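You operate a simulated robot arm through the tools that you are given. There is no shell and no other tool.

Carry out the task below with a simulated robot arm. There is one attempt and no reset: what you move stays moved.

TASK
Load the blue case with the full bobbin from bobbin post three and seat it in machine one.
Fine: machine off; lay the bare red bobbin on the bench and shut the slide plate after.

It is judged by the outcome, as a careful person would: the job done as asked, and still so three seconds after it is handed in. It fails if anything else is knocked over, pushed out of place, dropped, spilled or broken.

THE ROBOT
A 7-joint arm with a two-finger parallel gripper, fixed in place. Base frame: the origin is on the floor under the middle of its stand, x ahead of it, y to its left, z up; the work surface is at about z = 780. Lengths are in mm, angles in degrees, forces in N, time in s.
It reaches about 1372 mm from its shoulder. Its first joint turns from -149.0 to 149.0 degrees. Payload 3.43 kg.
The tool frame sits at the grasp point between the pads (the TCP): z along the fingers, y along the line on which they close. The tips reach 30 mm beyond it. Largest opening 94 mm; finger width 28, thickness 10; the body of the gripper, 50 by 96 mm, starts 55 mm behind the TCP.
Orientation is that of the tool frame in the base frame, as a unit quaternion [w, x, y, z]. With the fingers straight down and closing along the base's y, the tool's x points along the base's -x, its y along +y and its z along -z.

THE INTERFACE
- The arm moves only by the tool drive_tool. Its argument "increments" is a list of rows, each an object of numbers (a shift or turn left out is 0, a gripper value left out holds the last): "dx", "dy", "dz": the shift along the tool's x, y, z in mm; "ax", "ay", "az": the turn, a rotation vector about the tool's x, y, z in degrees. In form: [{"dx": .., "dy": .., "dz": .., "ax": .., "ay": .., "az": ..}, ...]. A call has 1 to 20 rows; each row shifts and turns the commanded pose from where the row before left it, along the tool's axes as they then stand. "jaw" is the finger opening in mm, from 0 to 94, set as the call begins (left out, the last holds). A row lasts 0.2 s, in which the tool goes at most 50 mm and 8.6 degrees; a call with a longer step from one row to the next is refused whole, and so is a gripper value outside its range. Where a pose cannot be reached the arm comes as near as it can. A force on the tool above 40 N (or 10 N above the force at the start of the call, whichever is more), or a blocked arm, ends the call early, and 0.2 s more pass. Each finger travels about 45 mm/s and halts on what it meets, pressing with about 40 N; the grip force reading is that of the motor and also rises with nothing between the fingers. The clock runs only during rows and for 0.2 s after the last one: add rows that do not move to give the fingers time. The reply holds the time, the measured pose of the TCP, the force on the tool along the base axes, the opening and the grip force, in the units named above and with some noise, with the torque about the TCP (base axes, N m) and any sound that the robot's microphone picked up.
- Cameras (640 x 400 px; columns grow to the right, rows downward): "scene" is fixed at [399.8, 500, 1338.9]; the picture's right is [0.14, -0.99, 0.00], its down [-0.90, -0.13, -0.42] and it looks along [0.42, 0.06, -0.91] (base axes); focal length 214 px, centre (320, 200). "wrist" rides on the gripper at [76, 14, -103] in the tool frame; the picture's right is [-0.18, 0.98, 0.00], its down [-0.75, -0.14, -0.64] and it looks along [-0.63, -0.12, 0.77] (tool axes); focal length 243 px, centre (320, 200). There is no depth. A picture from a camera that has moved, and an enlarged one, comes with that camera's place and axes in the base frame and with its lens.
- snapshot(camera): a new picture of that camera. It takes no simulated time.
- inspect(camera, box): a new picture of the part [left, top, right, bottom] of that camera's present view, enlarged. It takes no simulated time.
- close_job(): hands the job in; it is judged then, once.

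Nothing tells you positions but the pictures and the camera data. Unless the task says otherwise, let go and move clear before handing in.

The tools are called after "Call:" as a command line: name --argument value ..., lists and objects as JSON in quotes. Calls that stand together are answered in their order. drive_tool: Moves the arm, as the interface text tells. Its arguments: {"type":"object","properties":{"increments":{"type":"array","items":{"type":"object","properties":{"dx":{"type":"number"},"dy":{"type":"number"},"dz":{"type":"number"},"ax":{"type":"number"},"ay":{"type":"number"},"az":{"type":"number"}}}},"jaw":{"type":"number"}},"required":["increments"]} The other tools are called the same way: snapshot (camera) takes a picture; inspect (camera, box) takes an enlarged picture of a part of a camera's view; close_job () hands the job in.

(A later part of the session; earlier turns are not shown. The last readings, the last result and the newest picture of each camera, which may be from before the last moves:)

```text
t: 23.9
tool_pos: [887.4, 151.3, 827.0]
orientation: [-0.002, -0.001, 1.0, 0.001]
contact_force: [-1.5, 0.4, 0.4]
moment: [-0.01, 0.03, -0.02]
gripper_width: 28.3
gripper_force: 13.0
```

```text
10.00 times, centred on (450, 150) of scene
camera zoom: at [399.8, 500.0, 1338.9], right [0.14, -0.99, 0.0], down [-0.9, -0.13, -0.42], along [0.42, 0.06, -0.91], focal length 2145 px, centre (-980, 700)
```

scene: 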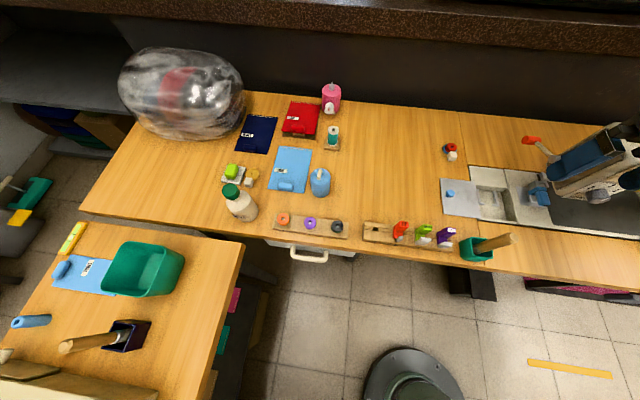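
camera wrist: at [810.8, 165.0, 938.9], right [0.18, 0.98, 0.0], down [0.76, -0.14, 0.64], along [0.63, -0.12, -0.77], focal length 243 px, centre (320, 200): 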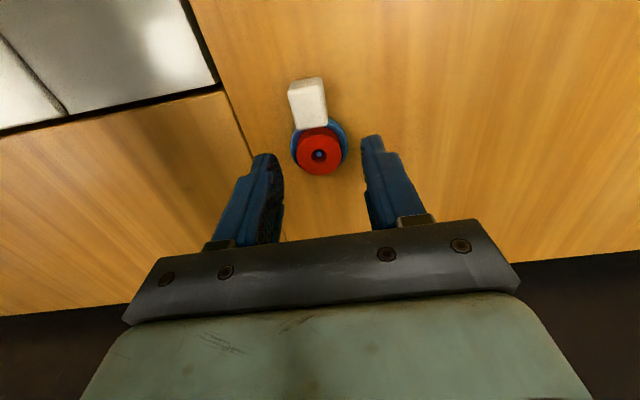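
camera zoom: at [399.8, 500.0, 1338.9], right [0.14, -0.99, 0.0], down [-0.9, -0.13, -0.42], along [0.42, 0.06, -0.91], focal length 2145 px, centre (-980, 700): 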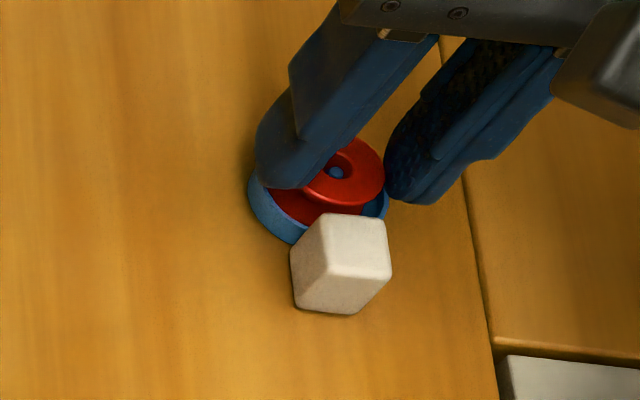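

The fingers met the flange at 28.3 mm. I firm up the grip and lift slowly straight up.

Call:
drive_tool --increments '[{}, {}, {"dz": -3}, {"dz": -5}, {}]' --jaw 18

Call:
inspect --camera "scene" --box '[430, 130, 470, 170]'

Call:
inspect --camera "wrist" --box '[260, 110, 380, 210]'

```text
t: 25.1
tool_pos: [886.0, 151.0, 836.1]
orientation: [-0.002, -0.001, 1.0, 0.002]
contact_force: [-0.1, 0.9, 1.2]
moment: [0.02, 0.0, 0.01]
gripper_width: 17.9
gripper_force: 0.0
```

```text
10.00 times, centred on (450, 150) of scene
camera zoom: at [399.8, 500.0, 1338.9], right [0.14, -0.99, 0.0], down [-0.9, -0.13, -0.42], along [0.42, 0.06, -0.91], focal length 2145 px, centre (-980, 700)
```

zoom: 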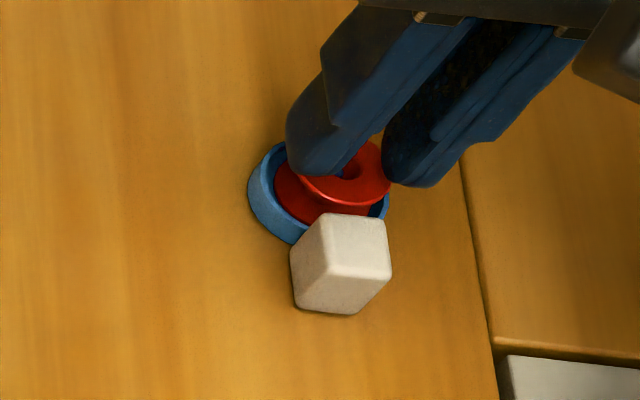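

```text
4.00 times, centred on (320, 160) of wrist
camera zoom: at [810.3, 165.4, 937.5], right [0.18, 0.98, 0.0], down [0.76, -0.14, 0.64], along [0.63, -0.12, -0.77], focal length 970 px, centre (320, 360)
```

zoom: 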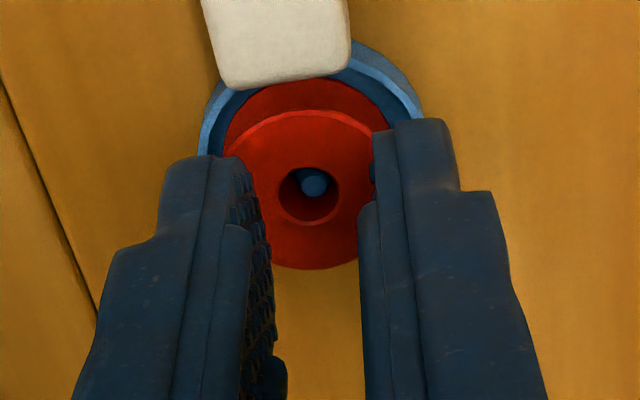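

The tips slid off the flange edge; the bobbin is still in place. I reopen and go a few millimetres deeper, carefully watching for rim contact.

Call:
drive_tool --increments '[{}, {}, {"dz": 5}, {"dz": 5}, {"dz": 2}, {}]' --jaw 34

Call:
drive_tool --increments '[{"dz": 1}, {"dz": 1}, {}]'

Call:
inspect --camera "scene" --box '[430, 130, 470, 170]'

Call:
inspect --camera "wrist" --box '[260, 130, 380, 230]'

```text
t: 26.5
tool_pos: [887.9, 151.3, 824.0]
orientation: [-0.001, -0.001, 1.0, 0.002]
contact_force: [-0.1, 0.4, -0.2]
moment: [0.01, -0.04, -0.03]
gripper_width: 34.1
gripper_force: 0.0
```

```text
t: 27.3
tool_pos: [887.3, 151.6, 822.3]
orientation: [-0.002, 0.0, 1.0, 0.002]
contact_force: [-0.2, 0.0, 0.0]
moment: [0.0, 0.01, -0.01]
gripper_width: 34.2
gripper_force: 0.1
```

```text
10.00 times, centred on (450, 150) of scene
camera zoom: at [399.8, 500.0, 1338.9], right [0.14, -0.99, 0.0], down [-0.9, -0.13, -0.42], along [0.42, 0.06, -0.91], focal length 2145 px, centre (-980, 700)
```

zoom: 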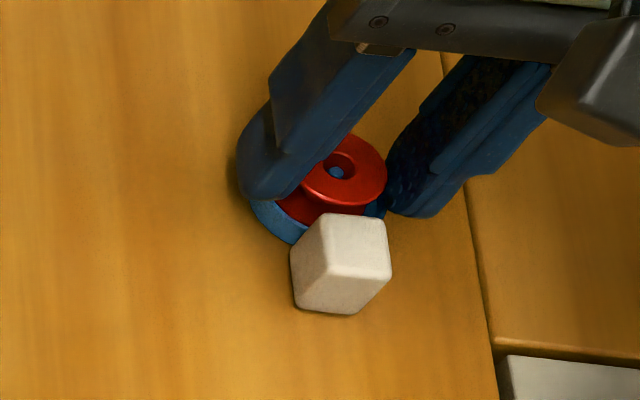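

```text
4.00 times, centred on (320, 180) of wrist
camera zoom: at [810.5, 165.4, 923.7], right [0.18, 0.98, 0.0], down [0.76, -0.14, 0.64], along [0.63, -0.12, -0.77], focal length 970 px, centre (320, 280)
```

zoom: 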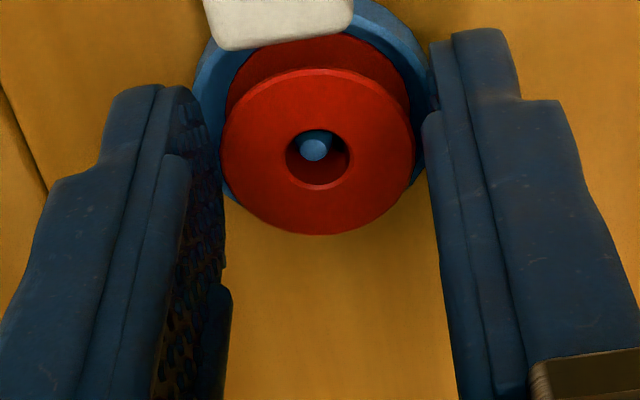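

Call:
drive_tool --increments '[{"dz": 1}, {"dz": 1}, {}]'

Call:
drive_tool --increments '[{}, {}, {}]' --jaw 24

Call:
inspect --camera "wrist" --box '[260, 130, 380, 230]'

```text
t: 28.1
tool_pos: [887.8, 151.1, 819.5]
orientation: [-0.002, -0.001, 1.0, 0.002]
contact_force: [0.1, 0.3, 0.8]
moment: [-0.01, -0.02, -0.01]
gripper_width: 33.8
gripper_force: 0.1
```

```text
t: 28.9
tool_pos: [886.5, 151.1, 819.0]
orientation: [-0.002, -0.001, 1.0, 0.002]
contact_force: [0.6, -0.5, 0.3]
moment: [-0.03, 0.01, -0.01]
gripper_width: 27.6
gripper_force: 10.2
```

```text
4.00 times, centred on (320, 180) of wrist
camera zoom: at [810.4, 165.7, 921.6], right [0.18, 0.98, 0.0], down [0.76, -0.14, 0.64], along [0.63, -0.12, -0.77], focal length 970 px, centre (320, 280)
```

zoom: 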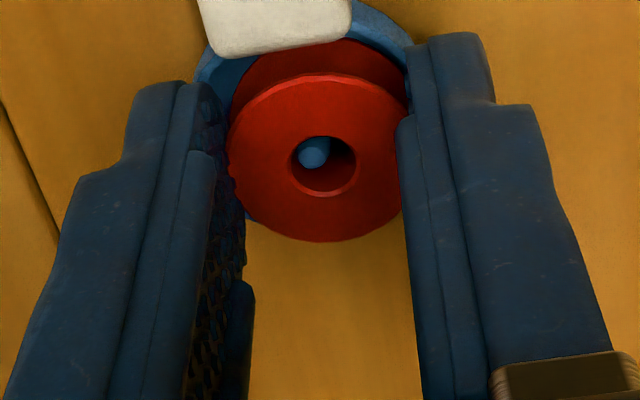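

Call:
drive_tool --increments '[{}, {}, {}]' --jaw 16

Call:
drive_tool --increments '[{"dz": -1}, {"dz": -2}, {"dz": -2}, {"dz": -3}, {}]'

Call:
inspect --camera "wrist" --box '[260, 110, 380, 210]'

Call:
inspect --camera "scene" --box '[430, 130, 470, 170]'

```text
t: 29.7
tool_pos: [886.7, 152.3, 819.3]
orientation: [-0.002, -0.001, 1.0, 0.001]
contact_force: [0.2, 0.3, 0.9]
moment: [-0.04, -0.02, 0.0]
gripper_width: 24.3
gripper_force: 39.9
```

```text
t: 30.9
tool_pos: [887.1, 152.5, 827.0]
orientation: [-0.001, -0.001, 1.0, 0.002]
contact_force: [-0.3, -0.8, -0.2]
moment: [-0.06, 0.03, 0.0]
gripper_width: 23.9
gripper_force: 40.3
```

```text
4.00 times, centred on (320, 160) of wrist
camera zoom: at [810.7, 165.9, 929.5], right [0.18, 0.98, 0.0], down [0.76, -0.14, 0.64], along [0.63, -0.12, -0.77], focal length 970 px, centre (320, 360)
```

zoom: 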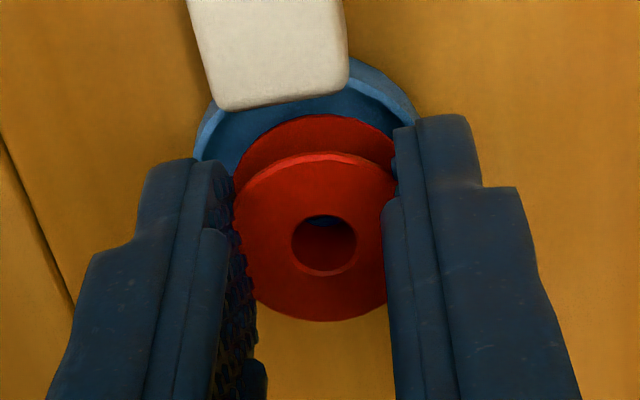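

```text
10.00 times, centred on (450, 150) of scene
camera zoom: at [399.8, 500.0, 1338.9], right [0.14, -0.99, 0.0], down [-0.9, -0.13, -0.42], along [0.42, 0.06, -0.91], focal length 2145 px, centre (-980, 700)
```

zoom: 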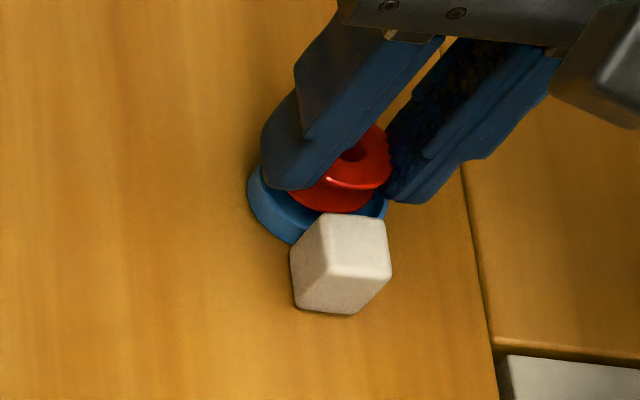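

The red bobbin is coming up off the peg, held at 40 N. I keep lifting clear.

Call:
drive_tool --increments '[{"dz": -5}, {"dz": -8}, {"dz": -10}, {"dz": -15}, {}]'

Call:
snapshot --camera "wrist"

Call:
snapshot --camera "scene"

Call:
inspect --camera "wrist" --box '[260, 70, 400, 210]'

Call:
inspect --camera "scene" --box '[430, 120, 480, 170]'

```text
t: 32.1
tool_pos: [886.9, 152.9, 862.0]
orientation: [-0.001, -0.002, 1.0, 0.002]
contact_force: [-0.5, 0.0, 0.5]
moment: [0.01, 0.0, -0.01]
gripper_width: 23.6
gripper_force: 39.8
```

```text
taken
camera wrist: at [810.7, 166.4, 966.5], right [0.18, 0.98, 0.0], down [0.76, -0.14, 0.64], along [0.63, -0.12, -0.77], focal length 243 px, centre (320, 200)
```

wrist: 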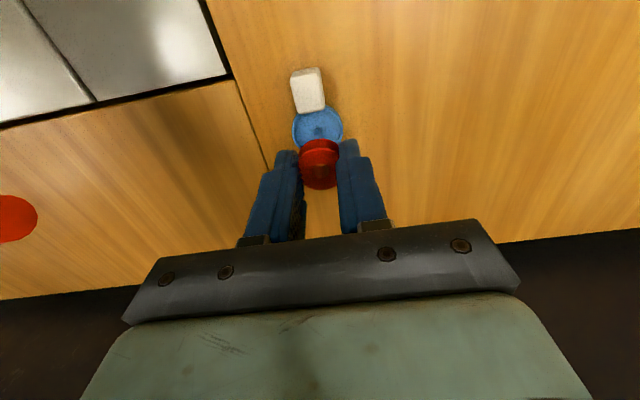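

```text
taken
```

scene: 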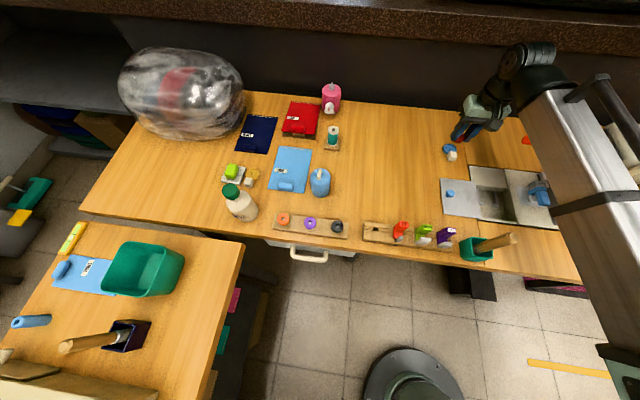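

```text
2.86 times, centred on (330, 140) of wrist
camera zoom: at [810.7, 166.4, 966.5], right [0.18, 0.98, 0.0], down [0.76, -0.14, 0.64], along [0.63, -0.12, -0.77], focal length 693 px, centre (291, 371)
```

zoom: 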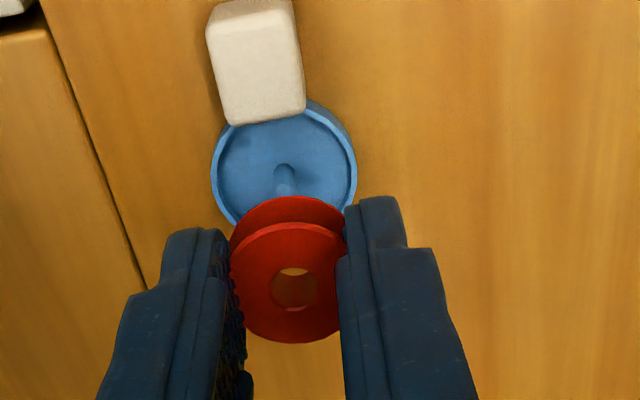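

```text
8.00 times, centred on (455, 145) of scene
camera zoom: at [399.8, 500.0, 1338.9], right [0.14, -0.99, 0.0], down [-0.9, -0.13, -0.42], along [0.42, 0.06, -0.91], focal length 1716 px, centre (-760, 640)
```

zoom: 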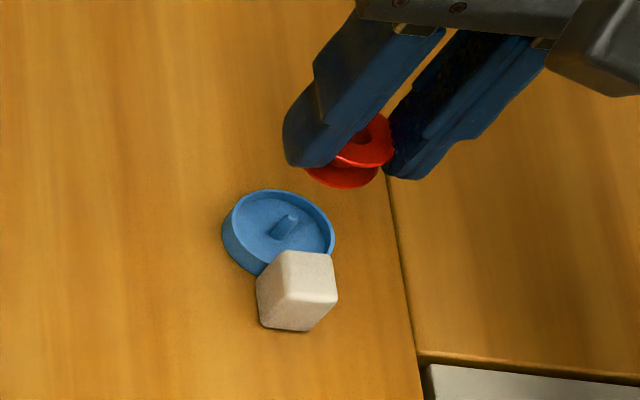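

The red bobbin is free and the case stayed put. I carry it to a clear spot on the bench near (870, 290) and lower it.

Call:
drive_tool --increments '[{"dx": 5, "dy": 25}, {"dx": 5, "dy": 35}, {"dx": 5, "dy": 35}, {"dy": 30}, {"dy": 12}, {}, {"dz": 15}, {"dz": 15}, {"dz": 5}, {}]'

Call:
snapshot --camera "wrist"

Call:
inspect --camera "scene" --box '[390, 110, 470, 170]'

```text
t: 34.3
tool_pos: [872.7, 288.3, 828.3]
orientation: [-0.001, -0.001, 1.0, 0.002]
contact_force: [0.0, 0.0, -0.3]
moment: [-0.01, 0.0, -0.02]
gripper_width: 23.7
gripper_force: 39.9
```

```text
taken
camera wrist: at [795.5, 303.4, 931.2], right [0.18, 0.98, 0.0], down [0.76, -0.14, 0.64], along [0.63, -0.12, -0.77], focal length 243 px, centre (320, 200)
```

wrist: 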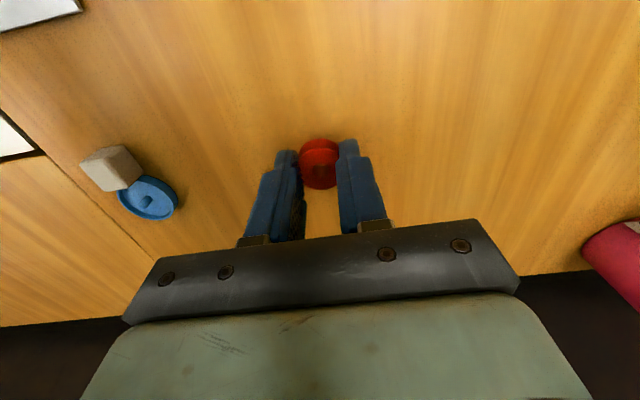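

```text
6.67 times, centred on (430, 140) of scene
camera zoom: at [399.8, 500.0, 1338.9], right [0.14, -0.99, 0.0], down [-0.9, -0.13, -0.42], along [0.42, 0.06, -0.91], focal length 1430 px, centre (-413, 600)
```

zoom: 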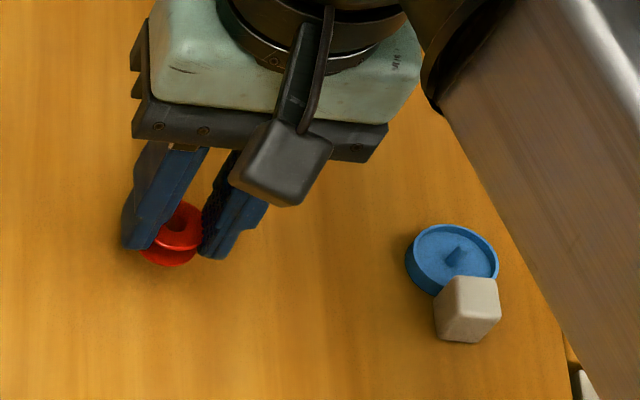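

Call:
drive_tool --increments '[{"dz": 3}, {"dz": 3}, {"dz": 2}, {"dz": 1}, {}]'

Call:
inspect --camera "wrist" --box '[260, 100, 380, 220]'

Call:
inspect --camera "scene" --box '[390, 120, 440, 160]'

```text
t: 35.5
tool_pos: [872.2, 288.7, 821.2]
orientation: [-0.002, -0.001, 1.0, 0.002]
contact_force: [0.1, 0.3, 0.1]
moment: [0.01, -0.01, -0.01]
gripper_width: 23.8
gripper_force: 39.8
```

```text
3.33 times, centred on (320, 160) of wrist
camera zoom: at [795.5, 302.4, 923.8], right [0.18, 0.98, 0.0], down [0.76, -0.14, 0.64], along [0.63, -0.12, -0.77], focal length 809 px, centre (320, 333)
```

zoom: 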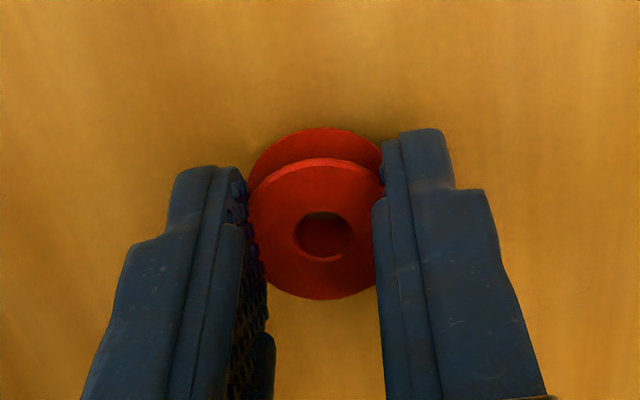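

```text
10.00 times, centred on (415, 140) of scene
camera zoom: at [399.8, 500.0, 1338.9], right [0.14, -0.99, 0.0], down [-0.9, -0.13, -0.42], along [0.42, 0.06, -0.91], focal length 2145 px, centre (-630, 800)
```

zoom: 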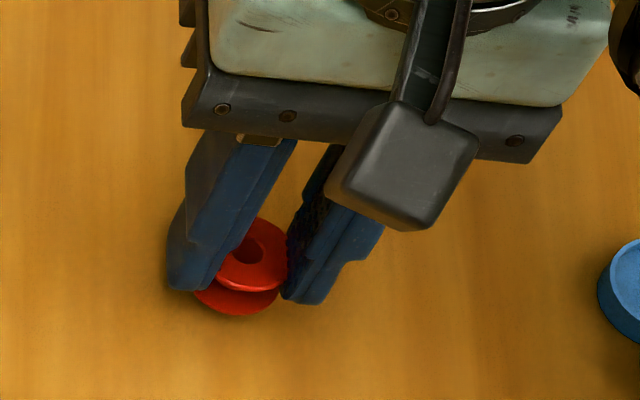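

Call:
drive_tool --increments '[{"dz": 1}, {"dz": 1}, {}]'

Call:
drive_tool --increments '[{"dz": 1}, {"dz": 1}, {}]'

Call:
drive_tool --increments '[{"dz": 1}, {}]'

```text
t: 36.3
tool_pos: [871.8, 289.7, 819.8]
orientation: [-0.002, -0.001, 1.0, 0.002]
contact_force: [-0.6, 0.0, -0.4]
moment: [-0.02, -0.03, -0.01]
gripper_width: 23.7
gripper_force: 40.1
```

```text
t: 37.1
tool_pos: [871.7, 288.4, 817.5]
orientation: [-0.002, -0.001, 1.0, 0.002]
contact_force: [0.0, -0.3, -0.7]
moment: [-0.01, 0.02, 0.03]
gripper_width: 23.6
gripper_force: 39.4
```

```text
t: 37.7
tool_pos: [871.8, 288.2, 815.8]
orientation: [-0.002, -0.001, 1.0, 0.001]
contact_force: [0.0, -0.9, -0.5]
moment: [-0.01, -0.02, 0.0]
gripper_width: 23.7
gripper_force: 40.1
```

Call:
drive_tool --increments '[{"dz": 1}, {}]'

Call:
drive_tool --increments '[{"dz": 1}, {}]'

Call:
inspect --camera "scene" --box '[390, 120, 440, 160]'

Call:
inspect --camera "wrist" --box '[260, 100, 380, 220]'

```text
t: 38.3
tool_pos: [872.0, 288.7, 816.0]
orientation: [-0.001, -0.001, 1.0, 0.002]
contact_force: [-0.4, -0.6, 2.0]
moment: [-0.12, 0.01, 0.0]
gripper_width: 24.0
gripper_force: 40.3
```

```text
t: 38.9
tool_pos: [871.5, 288.4, 813.9]
orientation: [-0.001, -0.001, 1.0, 0.002]
contact_force: [0.2, 0.7, 15.3]
moment: [-0.21, -0.02, -0.04]
gripper_width: 23.7
gripper_force: 40.1
```

```text
10.00 times, centred on (415, 140) of scene
camera zoom: at [399.8, 500.0, 1338.9], right [0.14, -0.99, 0.0], down [-0.9, -0.13, -0.42], along [0.42, 0.06, -0.91], focal length 2145 px, centre (-630, 800)
```

zoom: 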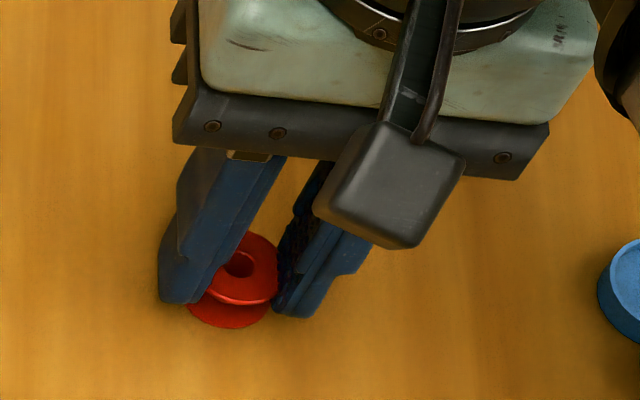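

```text
3.33 times, centred on (320, 160) of wrist
camera zoom: at [795.1, 302.8, 917.4], right [0.18, 0.98, 0.0], down [0.75, -0.14, 0.64], along [0.63, -0.11, -0.77], focal length 809 px, centre (320, 333)
```

zoom: 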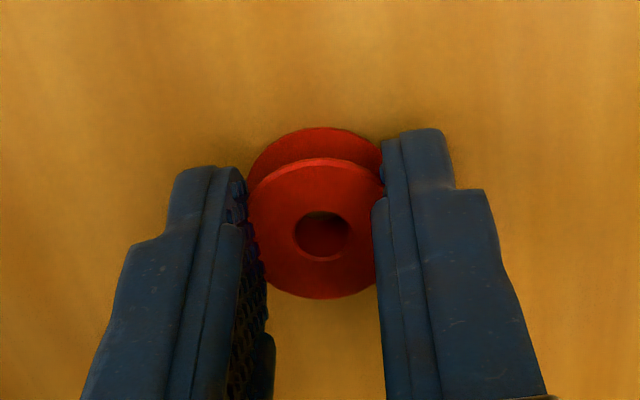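

Contact with the bench at TCP z≈815. I ease up slightly and open the fingers gently.

Call:
drive_tool --increments '[{"dz": -0.7}, {}]'

Call:
drive_tool --increments '[{}, {}, {}, {}]' --jaw 44

Call:
inspect --camera "wrist" --box '[260, 100, 380, 220]'

Call:
inspect --camera "scene" --box '[390, 120, 440, 160]'

```text
t: 39.5
tool_pos: [871.6, 288.6, 815.0]
orientation: [-0.001, -0.001, 1.0, 0.002]
contact_force: [1.8, 2.3, 11.1]
moment: [0.24, -0.1, -0.03]
gripper_width: 24.0
gripper_force: 39.7
```

```text
t: 40.5
tool_pos: [871.8, 289.5, 814.6]
orientation: [-0.002, -0.001, 1.0, 0.001]
contact_force: [-0.4, 0.0, -0.2]
moment: [0.0, -0.02, 0.01]
gripper_width: 44.1
gripper_force: 0.2
```

```text
3.33 times, centred on (320, 160) of wrist
camera zoom: at [795.3, 302.7, 917.1], right [0.18, 0.98, 0.0], down [0.76, -0.14, 0.64], along [0.63, -0.12, -0.77], focal length 809 px, centre (320, 333)
```

zoom: 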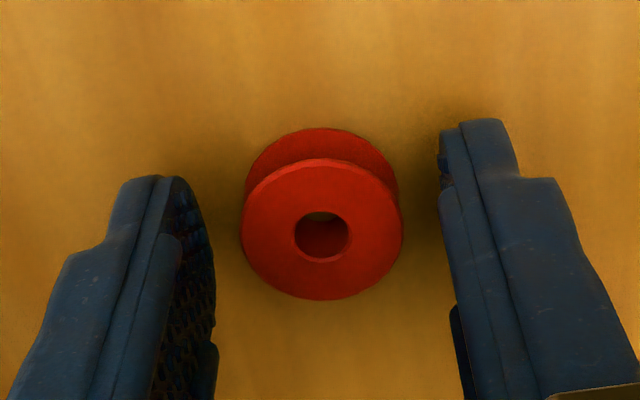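

```text
10.00 times, centred on (415, 140) of scene
camera zoom: at [399.8, 500.0, 1338.9], right [0.14, -0.99, 0.0], down [-0.9, -0.13, -0.42], along [0.42, 0.06, -0.91], focal length 2145 px, centre (-630, 800)
```

zoom: 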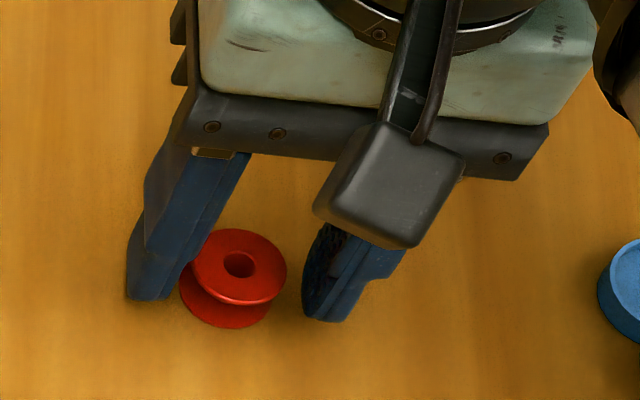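

The red bobbin stands flat on the bench. Now I rise and travel to bobbin post three.

Call:
drive_tool --increments '[{"dz": -20}, {"dz": -40}, {"dz": -45}, {"dz": -40}, {"dx": 38, "dy": 24}, {"dx": 38, "dy": 24}, {"dx": 38, "dy": 24}, {"dx": 38, "dy": 24}, {"dx": 38, "dy": 24}, {"dx": 38, "dy": 24}, {"dx": 38, "dy": 24}, {"dx": 36, "dy": 23}, {"dz": 20}, {"dz": 25}, {}]' --jaw 60

Call:
snapshot --camera "wrist"

Call:
inspect --camera "wrist" --box '[250, 60, 410, 200]'

Call:
snapshot --camera "scene"

```text
t: 43.7
tool_pos: [569.2, 478.2, 914.5]
orientation: [-0.002, -0.001, 1.0, 0.001]
contact_force: [-0.3, -0.2, -0.7]
moment: [-0.02, 0.03, -0.01]
gripper_width: 59.9
gripper_force: 0.1
```

```text
taken
camera wrist: at [493.1, 492.2, 1017.1], right [0.18, 0.98, 0.0], down [0.76, -0.14, 0.64], along [0.63, -0.12, -0.77], focal length 243 px, centre (320, 200)
```

wrist: 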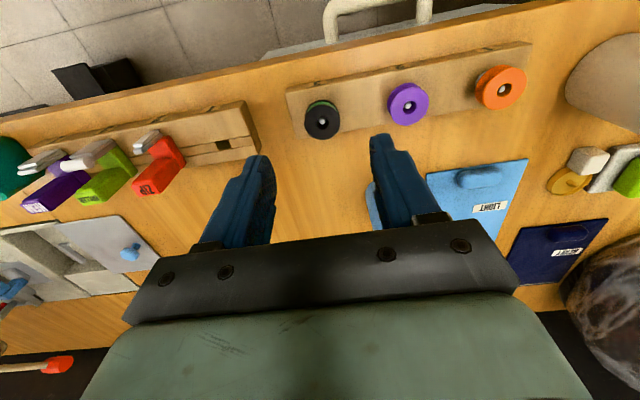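

```text
2.86 times, centred on (330, 130) of wrist
camera zoom: at [493.1, 492.2, 1017.1], right [0.18, 0.98, 0.0], down [0.76, -0.14, 0.64], along [0.63, -0.12, -0.77], focal length 693 px, centre (291, 400)
```

zoom: 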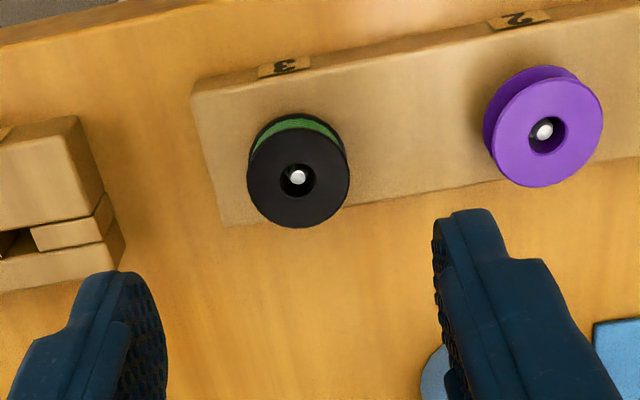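

```text
taken
```

scene: 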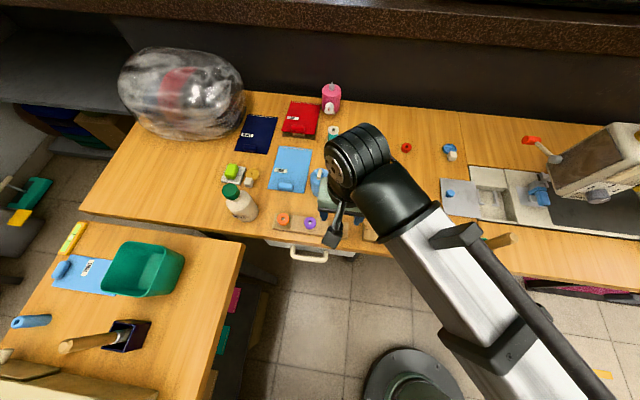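

The black bobbin's top centre triangulates to about (571.5, 479.7, 821), agreeing from three views. I align and descend with the jaws at 50.

Call:
drive_tool --increments '[{"dx": -2.3, "dy": 1.5, "dz": 20}, {"dz": 20}, {"dz": 15}, {"dz": 5}, {}]' --jaw 50

Call:
inspect --camera "wrist" --box '[250, 100, 390, 220]'

```text
t: 44.9
tool_pos: [572.0, 479.8, 856.1]
orientation: [-0.001, -0.001, 1.0, 0.002]
contact_force: [0.2, 0.3, 0.4]
moment: [-0.01, 0.01, 0.01]
gripper_width: 49.9
gripper_force: 0.1
```

```text
3.33 times, centred on (320, 160) of wrist
camera zoom: at [496.3, 493.9, 958.4], right [0.18, 0.98, 0.0], down [0.76, -0.14, 0.64], along [0.63, -0.12, -0.77], focal length 809 px, centre (320, 333)
```

zoom: 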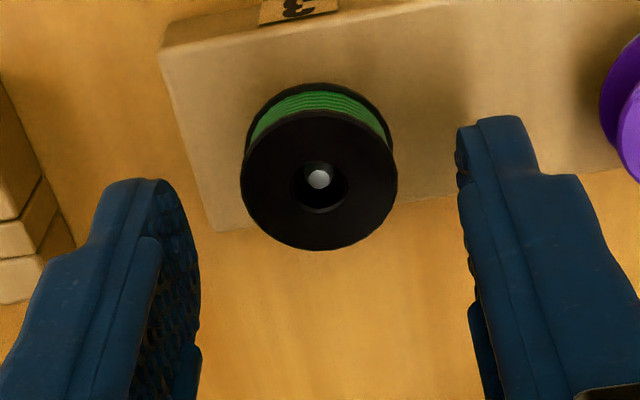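

Aligned. I lower to grasp height and close.

Call:
drive_tool --increments '[{"dz": 5}, {"dz": 4}, {"dz": 2.5}, {}]'

Call:
drive_tool --increments '[{}, {}, {}, {}]' --jaw 26

Call:
inspect --camera "wrist" --box '[250, 100, 390, 220]'

```text
t: 45.9
tool_pos: [571.8, 480.6, 845.2]
orientation: [-0.002, -0.001, 1.0, 0.001]
contact_force: [-0.9, -0.6, -0.9]
moment: [-0.03, 0.0, 0.04]
gripper_width: 49.9
gripper_force: 0.0
```

```text
t: 46.9
tool_pos: [572.9, 481.3, 844.5]
orientation: [-0.002, -0.001, 1.0, 0.002]
contact_force: [0.4, 0.3, 0.6]
moment: [0.01, -0.03, 0.02]
gripper_width: 27.1
gripper_force: 28.0
```

```text
3.33 times, centred on (320, 160) of wrist
camera zoom: at [495.3, 494.4, 947.3], right [0.18, 0.98, 0.0], down [0.76, -0.14, 0.64], along [0.63, -0.12, -0.77], focal length 809 px, centre (320, 333)
```

zoom: 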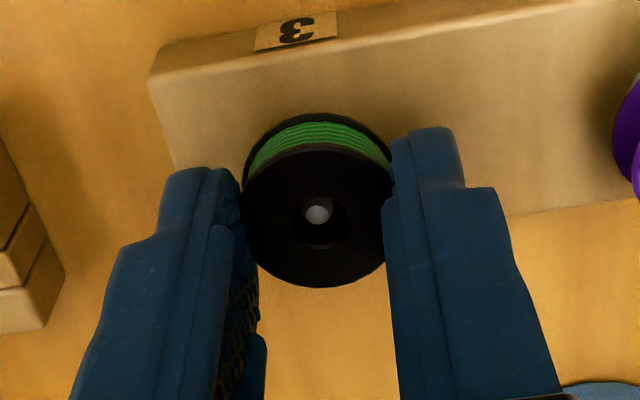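

Call:
drive_tool --increments '[{}, {}, {}]' --jaw 16

Call:
drive_tool --increments '[{"dz": -1}, {"dz": -2}, {"dz": -2}, {"dz": -3}, {"dz": -4}, {}]'

Call:
inspect --camera "wrist" --box '[250, 100, 390, 220]'

```text
t: 47.7
tool_pos: [572.0, 480.4, 845.6]
orientation: [-0.001, -0.001, 1.0, 0.001]
contact_force: [0.9, 0.1, 0.7]
moment: [0.01, 0.04, 0.03]
gripper_width: 24.2
gripper_force: 40.1
```

```text
t: 49.1
tool_pos: [572.2, 482.1, 855.2]
orientation: [-0.001, -0.001, 1.0, 0.001]
contact_force: [-1.1, 0.5, 0.5]
moment: [0.04, -0.01, 0.02]
gripper_width: 24.1
gripper_force: 40.5
```

```text
3.33 times, centred on (320, 160) of wrist
camera zoom: at [495.4, 494.6, 959.0], right [0.18, 0.98, 0.0], down [0.76, -0.14, 0.64], along [0.63, -0.12, -0.77], focal length 809 px, centre (320, 333)
```

zoom: 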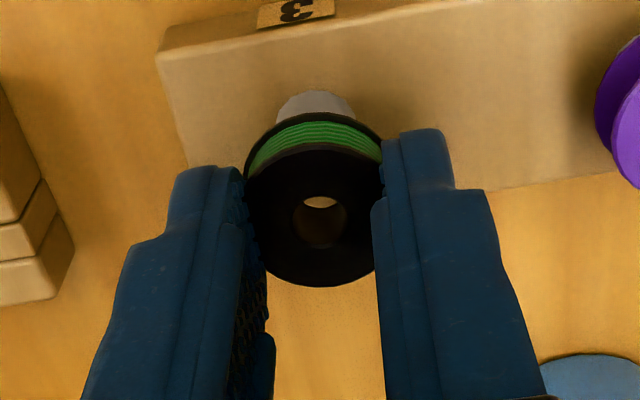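

The full bobbin is off the post. I raise it and carry it above the blue case.

Call:
drive_tool --increments '[{"dz": -20}, {"dz": -30}, {"dz": -30}, {"dx": -28, "dy": -29}, {"dx": -29, "dy": -30}, {"dx": -29, "dy": -30}, {"dx": -29, "dy": -30}, {"dx": -29, "dy": -30}, {"dx": -29, "dy": -30}, {"dx": -29, "dy": -30}, {"dx": -29, "dy": -30}, {"dx": -29, "dy": -30}, {"dx": -28, "dy": -30}, {"dx": -26, "dy": -32}, {}]'

Call:
snapshot --camera "wrist"

Call:
inspect --camera "scene" --box '[380, 110, 480, 180]'

```text
t: 52.3
tool_pos: [886.2, 150.1, 932.3]
orientation: [-0.001, -0.001, 1.0, 0.002]
contact_force: [0.5, 0.3, 0.3]
moment: [-0.01, 0.0, -0.01]
gripper_width: 23.9
gripper_force: 39.7
```

```text
taken
camera wrist: at [809.0, 163.3, 1035.2], right [0.18, 0.98, 0.0], down [0.76, -0.14, 0.64], along [0.63, -0.12, -0.77], focal length 243 px, centre (320, 200)
```

wrist: 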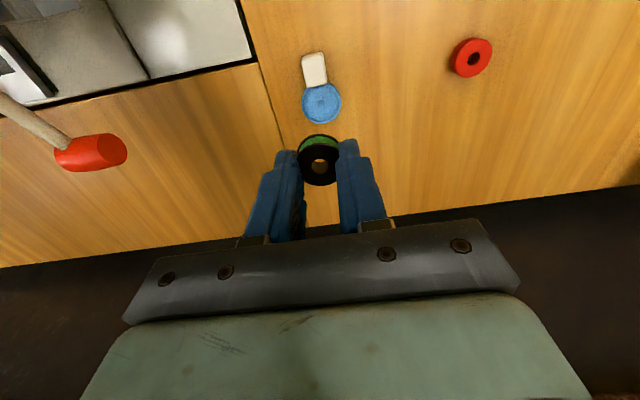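

```text
5.71 times, centred on (430, 145) of scene
camera zoom: at [399.8, 500.0, 1338.9], right [0.14, -0.99, 0.0], down [-0.9, -0.13, -0.42], along [0.42, 0.06, -0.91], focal length 1226 px, centre (-309, 514)
```

zoom: 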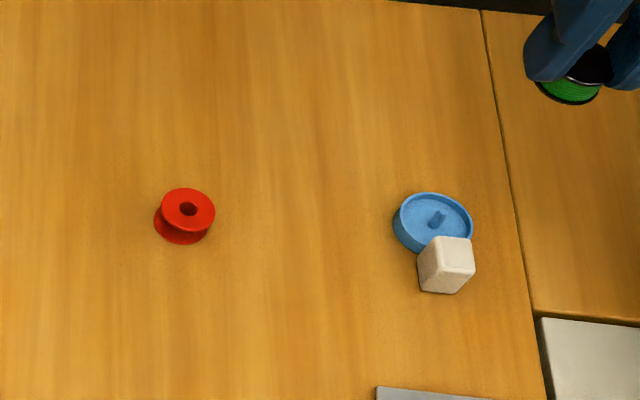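

Call:
inspect --camera "wrist" --box '[270, 40, 370, 120]'

Call:
inspect --camera "wrist" --box '[270, 120, 370, 200]'

Call:
inspect --camera "scene" --box '[435, 135, 475, 165]'

```text
5.00 times, centred on (320, 80) of wrist
camera zoom: at [809.0, 163.3, 1035.2], right [0.18, 0.98, 0.0], down [0.76, -0.14, 0.64], along [0.63, -0.12, -0.77], focal length 1213 px, centre (320, 800)
```

zoom: 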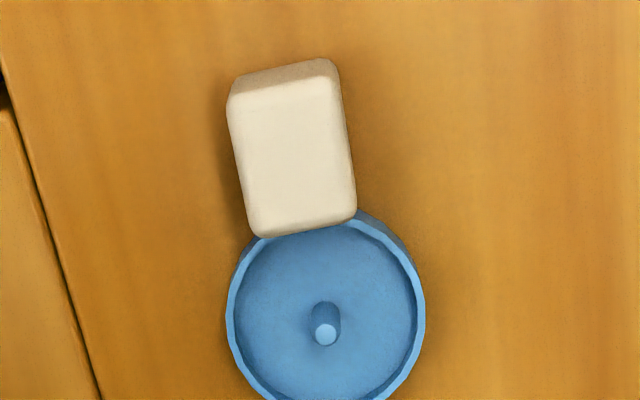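

```text
5.00 times, centred on (320, 160) of wrist
camera zoom: at [809.0, 163.3, 1035.2], right [0.18, 0.98, 0.0], down [0.76, -0.14, 0.64], along [0.63, -0.12, -0.77], focal length 1213 px, centre (320, 400)
```

zoom: 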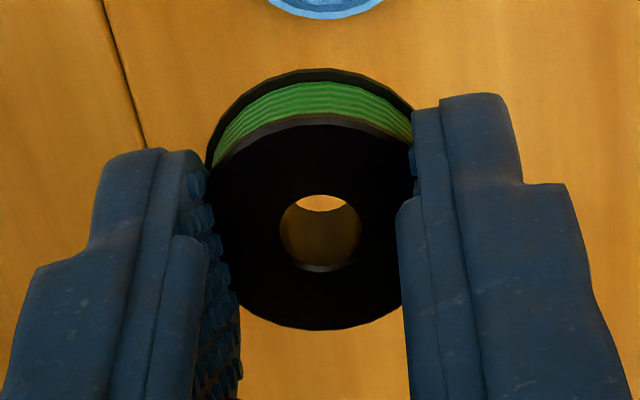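

```text
13.33 times, centred on (455, 150) of scene
camera zoom: at [399.8, 500.0, 1338.9], right [0.14, -0.99, 0.0], down [-0.9, -0.13, -0.42], along [0.42, 0.06, -0.91], focal length 2860 px, centre (-1480, 867)
```

zoom: 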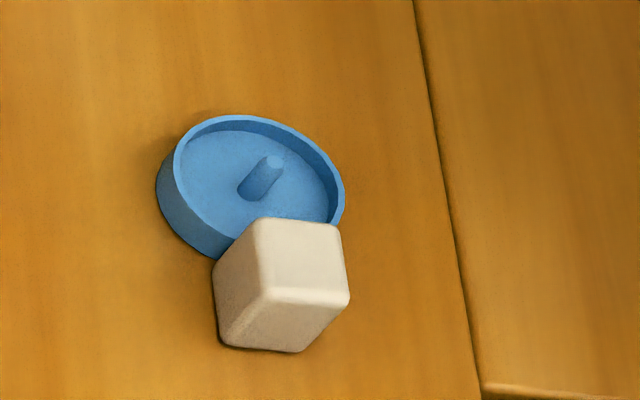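

The peg is at about (888, 150) with its tip near z 798; the held bobbin is within about 1 mm of it. I correct by (+1, +1) and descend to just above the peg.

Call:
drive_tool --increments '[{"dx": -1, "dy": 1, "dz": 20}, {"dz": 25}, {"dz": 25}, {"dz": 15}, {}]'

Call:
inspect --camera "wrist" --box '[270, 90, 370, 190]'

Call:
inspect --camera "scene" --box '[435, 125, 485, 165]'

```text
t: 53.5
tool_pos: [888.1, 150.4, 851.0]
orientation: [0.0, -0.001, 1.0, 0.002]
contact_force: [-0.2, 0.5, -0.7]
moment: [0.05, 0.0, 0.01]
gripper_width: 23.9
gripper_force: 40.5
```

```text
4.00 times, centred on (320, 140) of wrist
camera zoom: at [810.9, 165.3, 952.5], right [0.18, 0.98, 0.0], down [0.76, -0.14, 0.64], along [0.63, -0.12, -0.77], focal length 970 px, centre (320, 440)
```

zoom: 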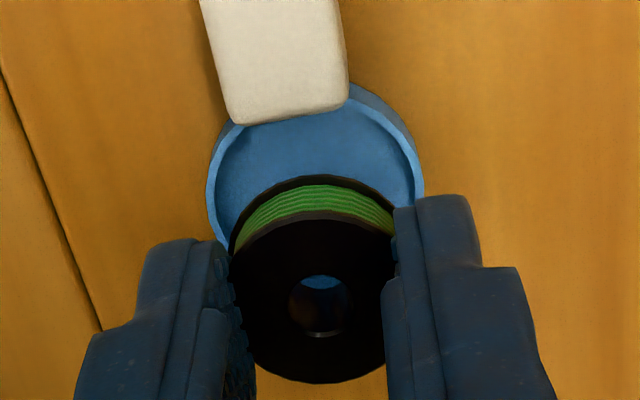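

```text
10.00 times, centred on (460, 145) of scene
camera zoom: at [399.8, 500.0, 1338.9], right [0.14, -0.99, 0.0], down [-0.9, -0.13, -0.42], along [0.42, 0.06, -0.91], focal length 2145 px, centre (-1080, 750)
```

zoom: 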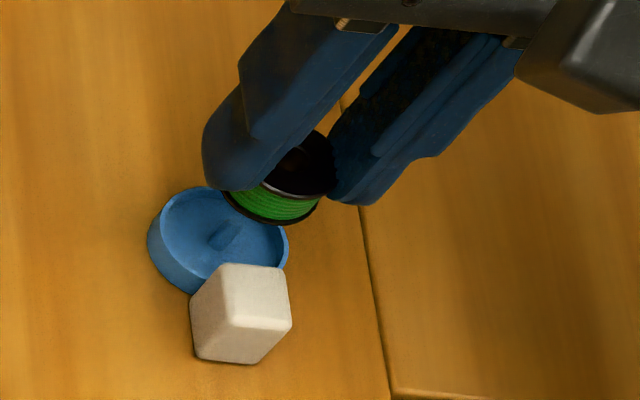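

Call:
inspect --camera "wrist" --box '[285, 105, 355, 165]'

Call:
inspect --camera "scene" --box '[440, 135, 470, 160]'

```text
6.67 times, centred on (320, 135) of wrist
camera zoom: at [810.9, 165.3, 952.5], right [0.18, 0.98, 0.0], down [0.76, -0.14, 0.64], along [0.63, -0.12, -0.77], focal length 1618 px, centre (320, 633)
```

zoom: 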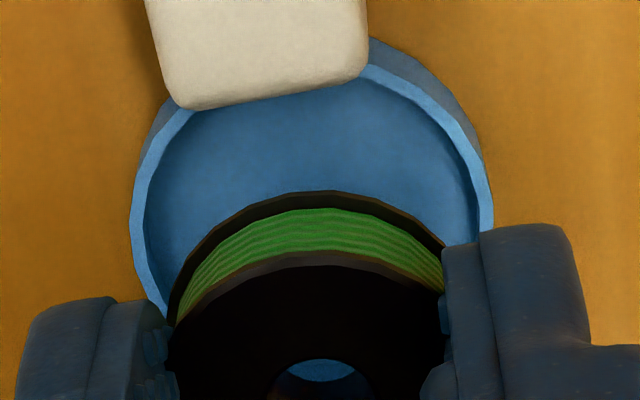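

```text
16.00 times, centred on (455, 148) of scene
camera zoom: at [399.8, 500.0, 1338.9], right [0.14, -0.99, 0.0], down [-0.9, -0.13, -0.42], along [0.42, 0.06, -0.91], focal length 3432 px, centre (-1840, 1040)
```

zoom: 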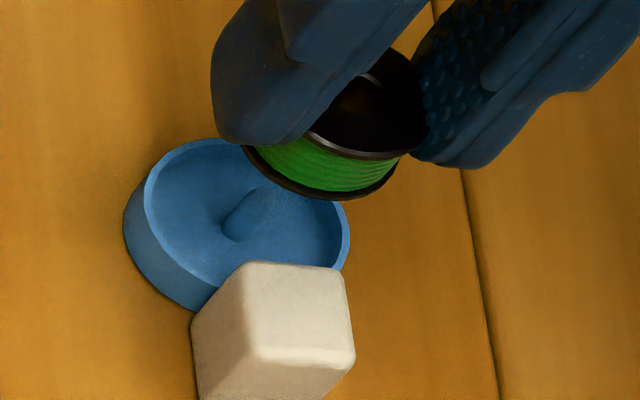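

The bobbin is over the cup, perhaps 0.5–1 mm toward +y. I nudge −0.5 mm and go down to just above the peg tip, checking through the hole.

Call:
drive_tool --increments '[{"dy": -0.5, "dz": 5}, {"dz": 4}, {"dz": 3}, {}]'

Call:
inspect --camera "wrist" --box '[285, 115, 355, 185]'

Call:
inspect --camera "scene" --box '[440, 135, 470, 160]'

```text
t: 54.5
tool_pos: [887.4, 151.6, 838.7]
orientation: [-0.003, 0.0, 1.0, 0.001]
contact_force: [0.4, -0.9, -0.5]
moment: [0.01, 0.0, 0.0]
gripper_width: 23.9
gripper_force: 40.2
```

```text
5.71 times, centred on (320, 150) of wrist
camera zoom: at [810.7, 165.1, 940.8], right [0.18, 0.98, 0.0], down [0.76, -0.14, 0.64], along [0.63, -0.12, -0.77], focal length 1386 px, centre (320, 486)
```

zoom: 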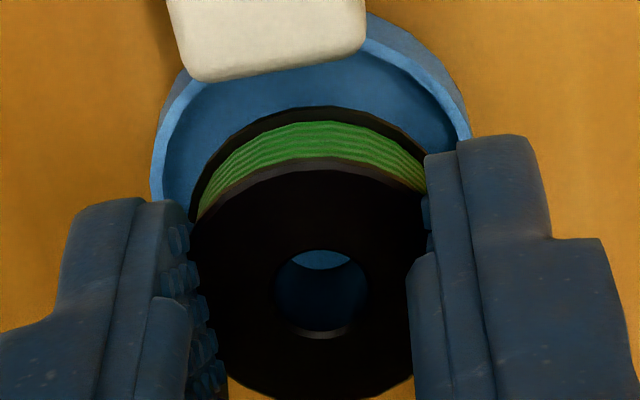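

```text
16.00 times, centred on (455, 148) of scene
camera zoom: at [399.8, 500.0, 1338.9], right [0.14, -0.99, 0.0], down [-0.9, -0.13, -0.42], along [0.42, 0.06, -0.91], focal length 3432 px, centre (-1840, 1040)
```

zoom: 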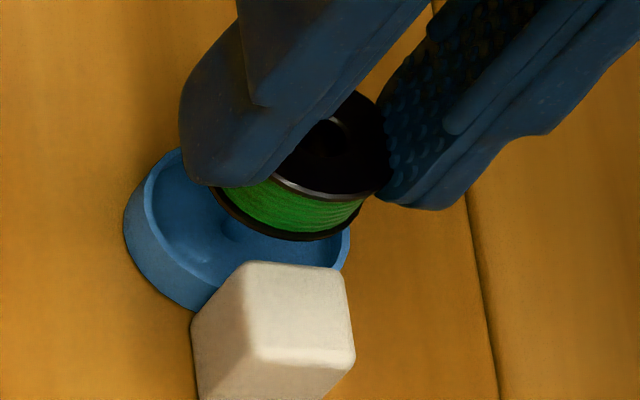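

Call:
inspect --camera "scene" --box '[446, 140, 466, 155]'

Call:
inspect --camera "wrist" --box '[300, 140, 340, 180]'

```text
16.00 times, centred on (456, 148) of scene
camera zoom: at [399.8, 500.0, 1338.9], right [0.14, -0.99, 0.0], down [-0.9, -0.13, -0.42], along [0.42, 0.06, -0.91], focal length 3432 px, centre (-1856, 1040)
```

zoom: 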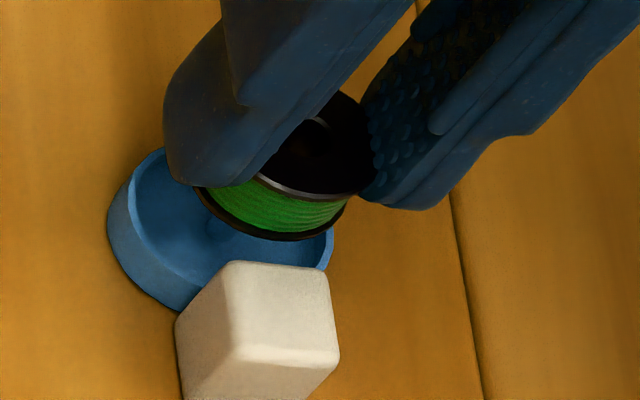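

```text
10.00 times, centred on (320, 160) of wrist
camera zoom: at [810.7, 165.1, 940.8], right [0.18, 0.98, 0.0], down [0.76, -0.14, 0.64], along [0.63, -0.12, -0.77], focal length 2426 px, centre (320, 600)
```

zoom: 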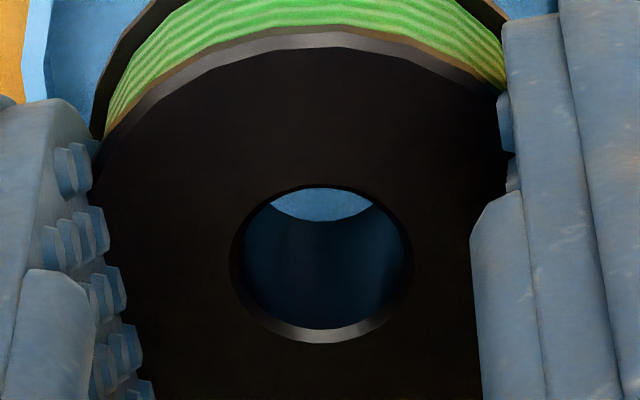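

The offset is within tolerance (hole ~10 mm vs peg ~5 mm). I nudge −0.6 mm in y and lower slowly, monitoring force.

Call:
drive_tool --increments '[{"dy": -0.6, "dz": 1}, {"dz": 1.5}, {"dz": 1.5}, {"dz": 1}, {}]'

Call:
drive_tool --increments '[{"dz": 1}, {"dz": 1}, {"dz": 1}, {}]'

Call:
inspect --camera "wrist" --box '[285, 125, 355, 195]'

Call:
inspect --camera "scene" --box '[440, 135, 470, 160]'

```text
t: 55.7
tool_pos: [887.6, 149.7, 830.8]
orientation: [-0.002, -0.001, 1.0, 0.001]
contact_force: [0.0, 0.0, 0.1]
moment: [-0.02, -0.01, 0.0]
gripper_width: 24.0
gripper_force: 40.1
```

```text
t: 56.7
tool_pos: [886.5, 150.7, 829.7]
orientation: [-0.002, 0.0, 1.0, 0.002]
contact_force: [0.5, 0.5, -0.3]
moment: [0.03, -0.01, 0.0]
gripper_width: 23.8
gripper_force: 40.0
```

```text
5.71 times, centred on (320, 160) of wrist
camera zoom: at [810.7, 163.7, 932.4], right [0.18, 0.98, 0.0], down [0.76, -0.14, 0.64], along [0.63, -0.12, -0.77], focal length 1386 px, centre (320, 429)
```

zoom: 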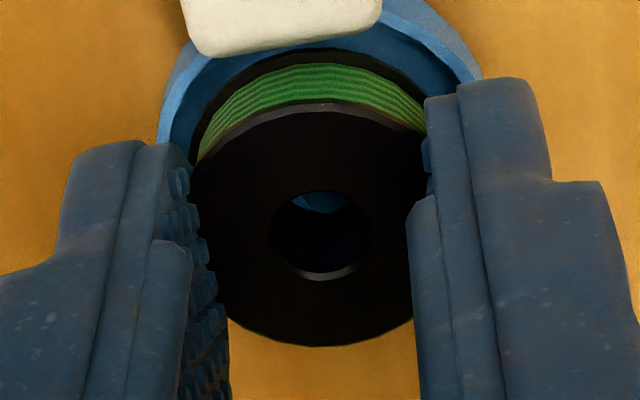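

```text
16.00 times, centred on (455, 148) of scene
camera zoom: at [399.8, 500.0, 1338.9], right [0.14, -0.99, 0.0], down [-0.9, -0.13, -0.42], along [0.42, 0.06, -0.91], focal length 3432 px, centre (-1840, 1040)
```

zoom: 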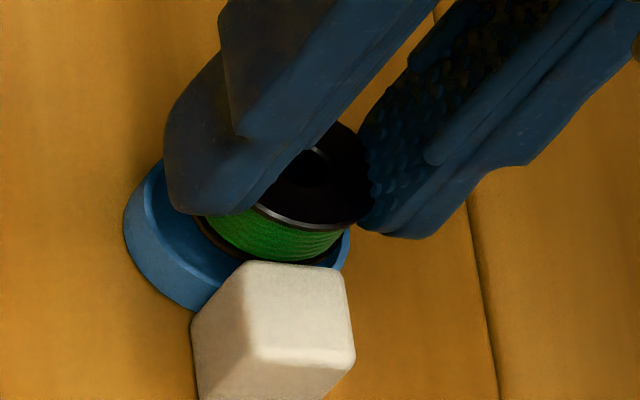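

No contact force though the bobbin's bottom is already below the peg tip, so the peg is in the bore. I continue down gently to the cup floor.

Call:
drive_tool --increments '[{"dz": 1.5}, {"dz": 1.5}, {"dz": 1.5}, {"dz": 1}, {}]'

Call:
drive_tool --increments '[{"dz": 1}, {"dz": 1}, {}]'

Call:
drive_tool --increments '[{"dz": 1}, {}]'

Call:
inspect --camera "wrist" --box '[285, 135, 355, 205]'

Call:
inspect --camera "scene" --box '[440, 135, 470, 160]'

```text
t: 57.9
tool_pos: [887.1, 151.5, 825.1]
orientation: [-0.001, -0.001, 1.0, 0.001]
contact_force: [-0.6, 0.3, -0.2]
moment: [0.01, 0.01, 0.01]
gripper_width: 23.9
gripper_force: 39.9
```

```text
t: 58.7
tool_pos: [887.2, 150.3, 822.3]
orientation: [-0.002, -0.001, 1.0, 0.002]
contact_force: [0.5, 0.5, 0.1]
moment: [0.02, 0.0, 0.02]
gripper_width: 23.7
gripper_force: 40.5
```

```text
t: 59.3
tool_pos: [888.1, 149.7, 821.9]
orientation: [-0.001, 0.0, 1.0, 0.002]
contact_force: [-0.3, -0.1, 1.0]
moment: [-0.01, 0.0, -0.01]
gripper_width: 23.8
gripper_force: 40.2
```

```text
5.71 times, centred on (320, 170) of wrist
camera zoom: at [811.2, 163.7, 924.2], right [0.18, 0.98, 0.0], down [0.76, -0.14, 0.64], along [0.63, -0.12, -0.77], focal length 1386 px, centre (320, 371)
```

zoom: 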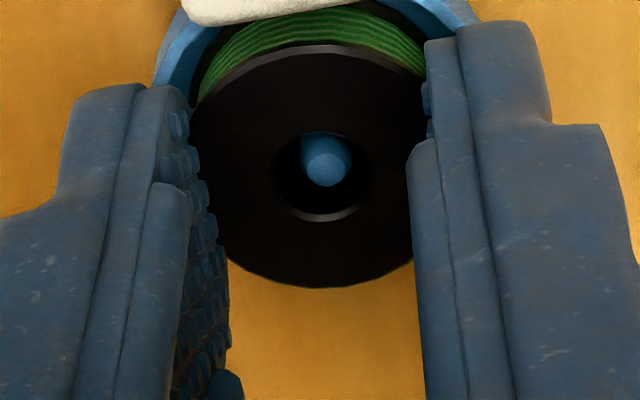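

```text
16.00 times, centred on (455, 148) of scene
camera zoom: at [399.8, 500.0, 1338.9], right [0.14, -0.99, 0.0], down [-0.9, -0.13, -0.42], along [0.42, 0.06, -0.91], focal length 3432 px, centre (-1840, 1040)
```

zoom: 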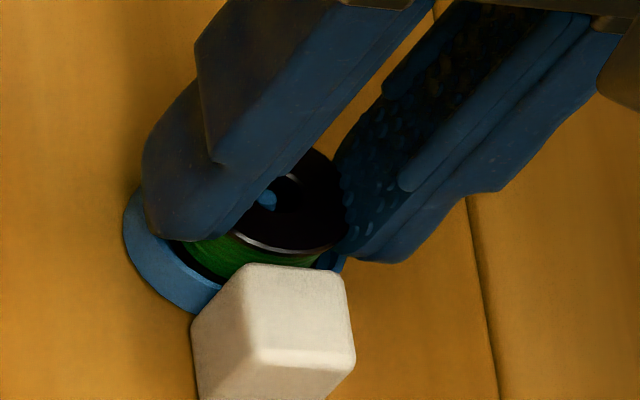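

The peg is visible inside the bore. A few more 1 mm steps until it rests.

Call:
drive_tool --increments '[{"dz": 0.8}, {}]'

Call:
drive_tool --increments '[{"dz": 0.8}, {}]'

Call:
drive_tool --increments '[{"dz": 0.8}, {}]'

```text
t: 59.9
tool_pos: [887.4, 148.9, 822.7]
orientation: [-0.001, -0.001, 1.0, 0.002]
contact_force: [-0.4, 1.4, 4.3]
moment: [0.08, -0.03, 0.0]
gripper_width: 24.1
gripper_force: 39.8
```

```text
t: 60.5
tool_pos: [885.9, 150.7, 820.3]
orientation: [-0.001, -0.001, 1.0, 0.002]
contact_force: [1.8, 1.5, 15.6]
moment: [0.07, -0.08, 0.01]
gripper_width: 23.8
gripper_force: 40.6
```

```text
t: 61.1
tool_pos: [887.0, 150.2, 819.7]
orientation: [-0.001, -0.001, 1.0, 0.002]
contact_force: [3.5, 0.1, 25.1]
moment: [0.04, -0.11, -0.02]
gripper_width: 24.2
gripper_force: 40.2
```

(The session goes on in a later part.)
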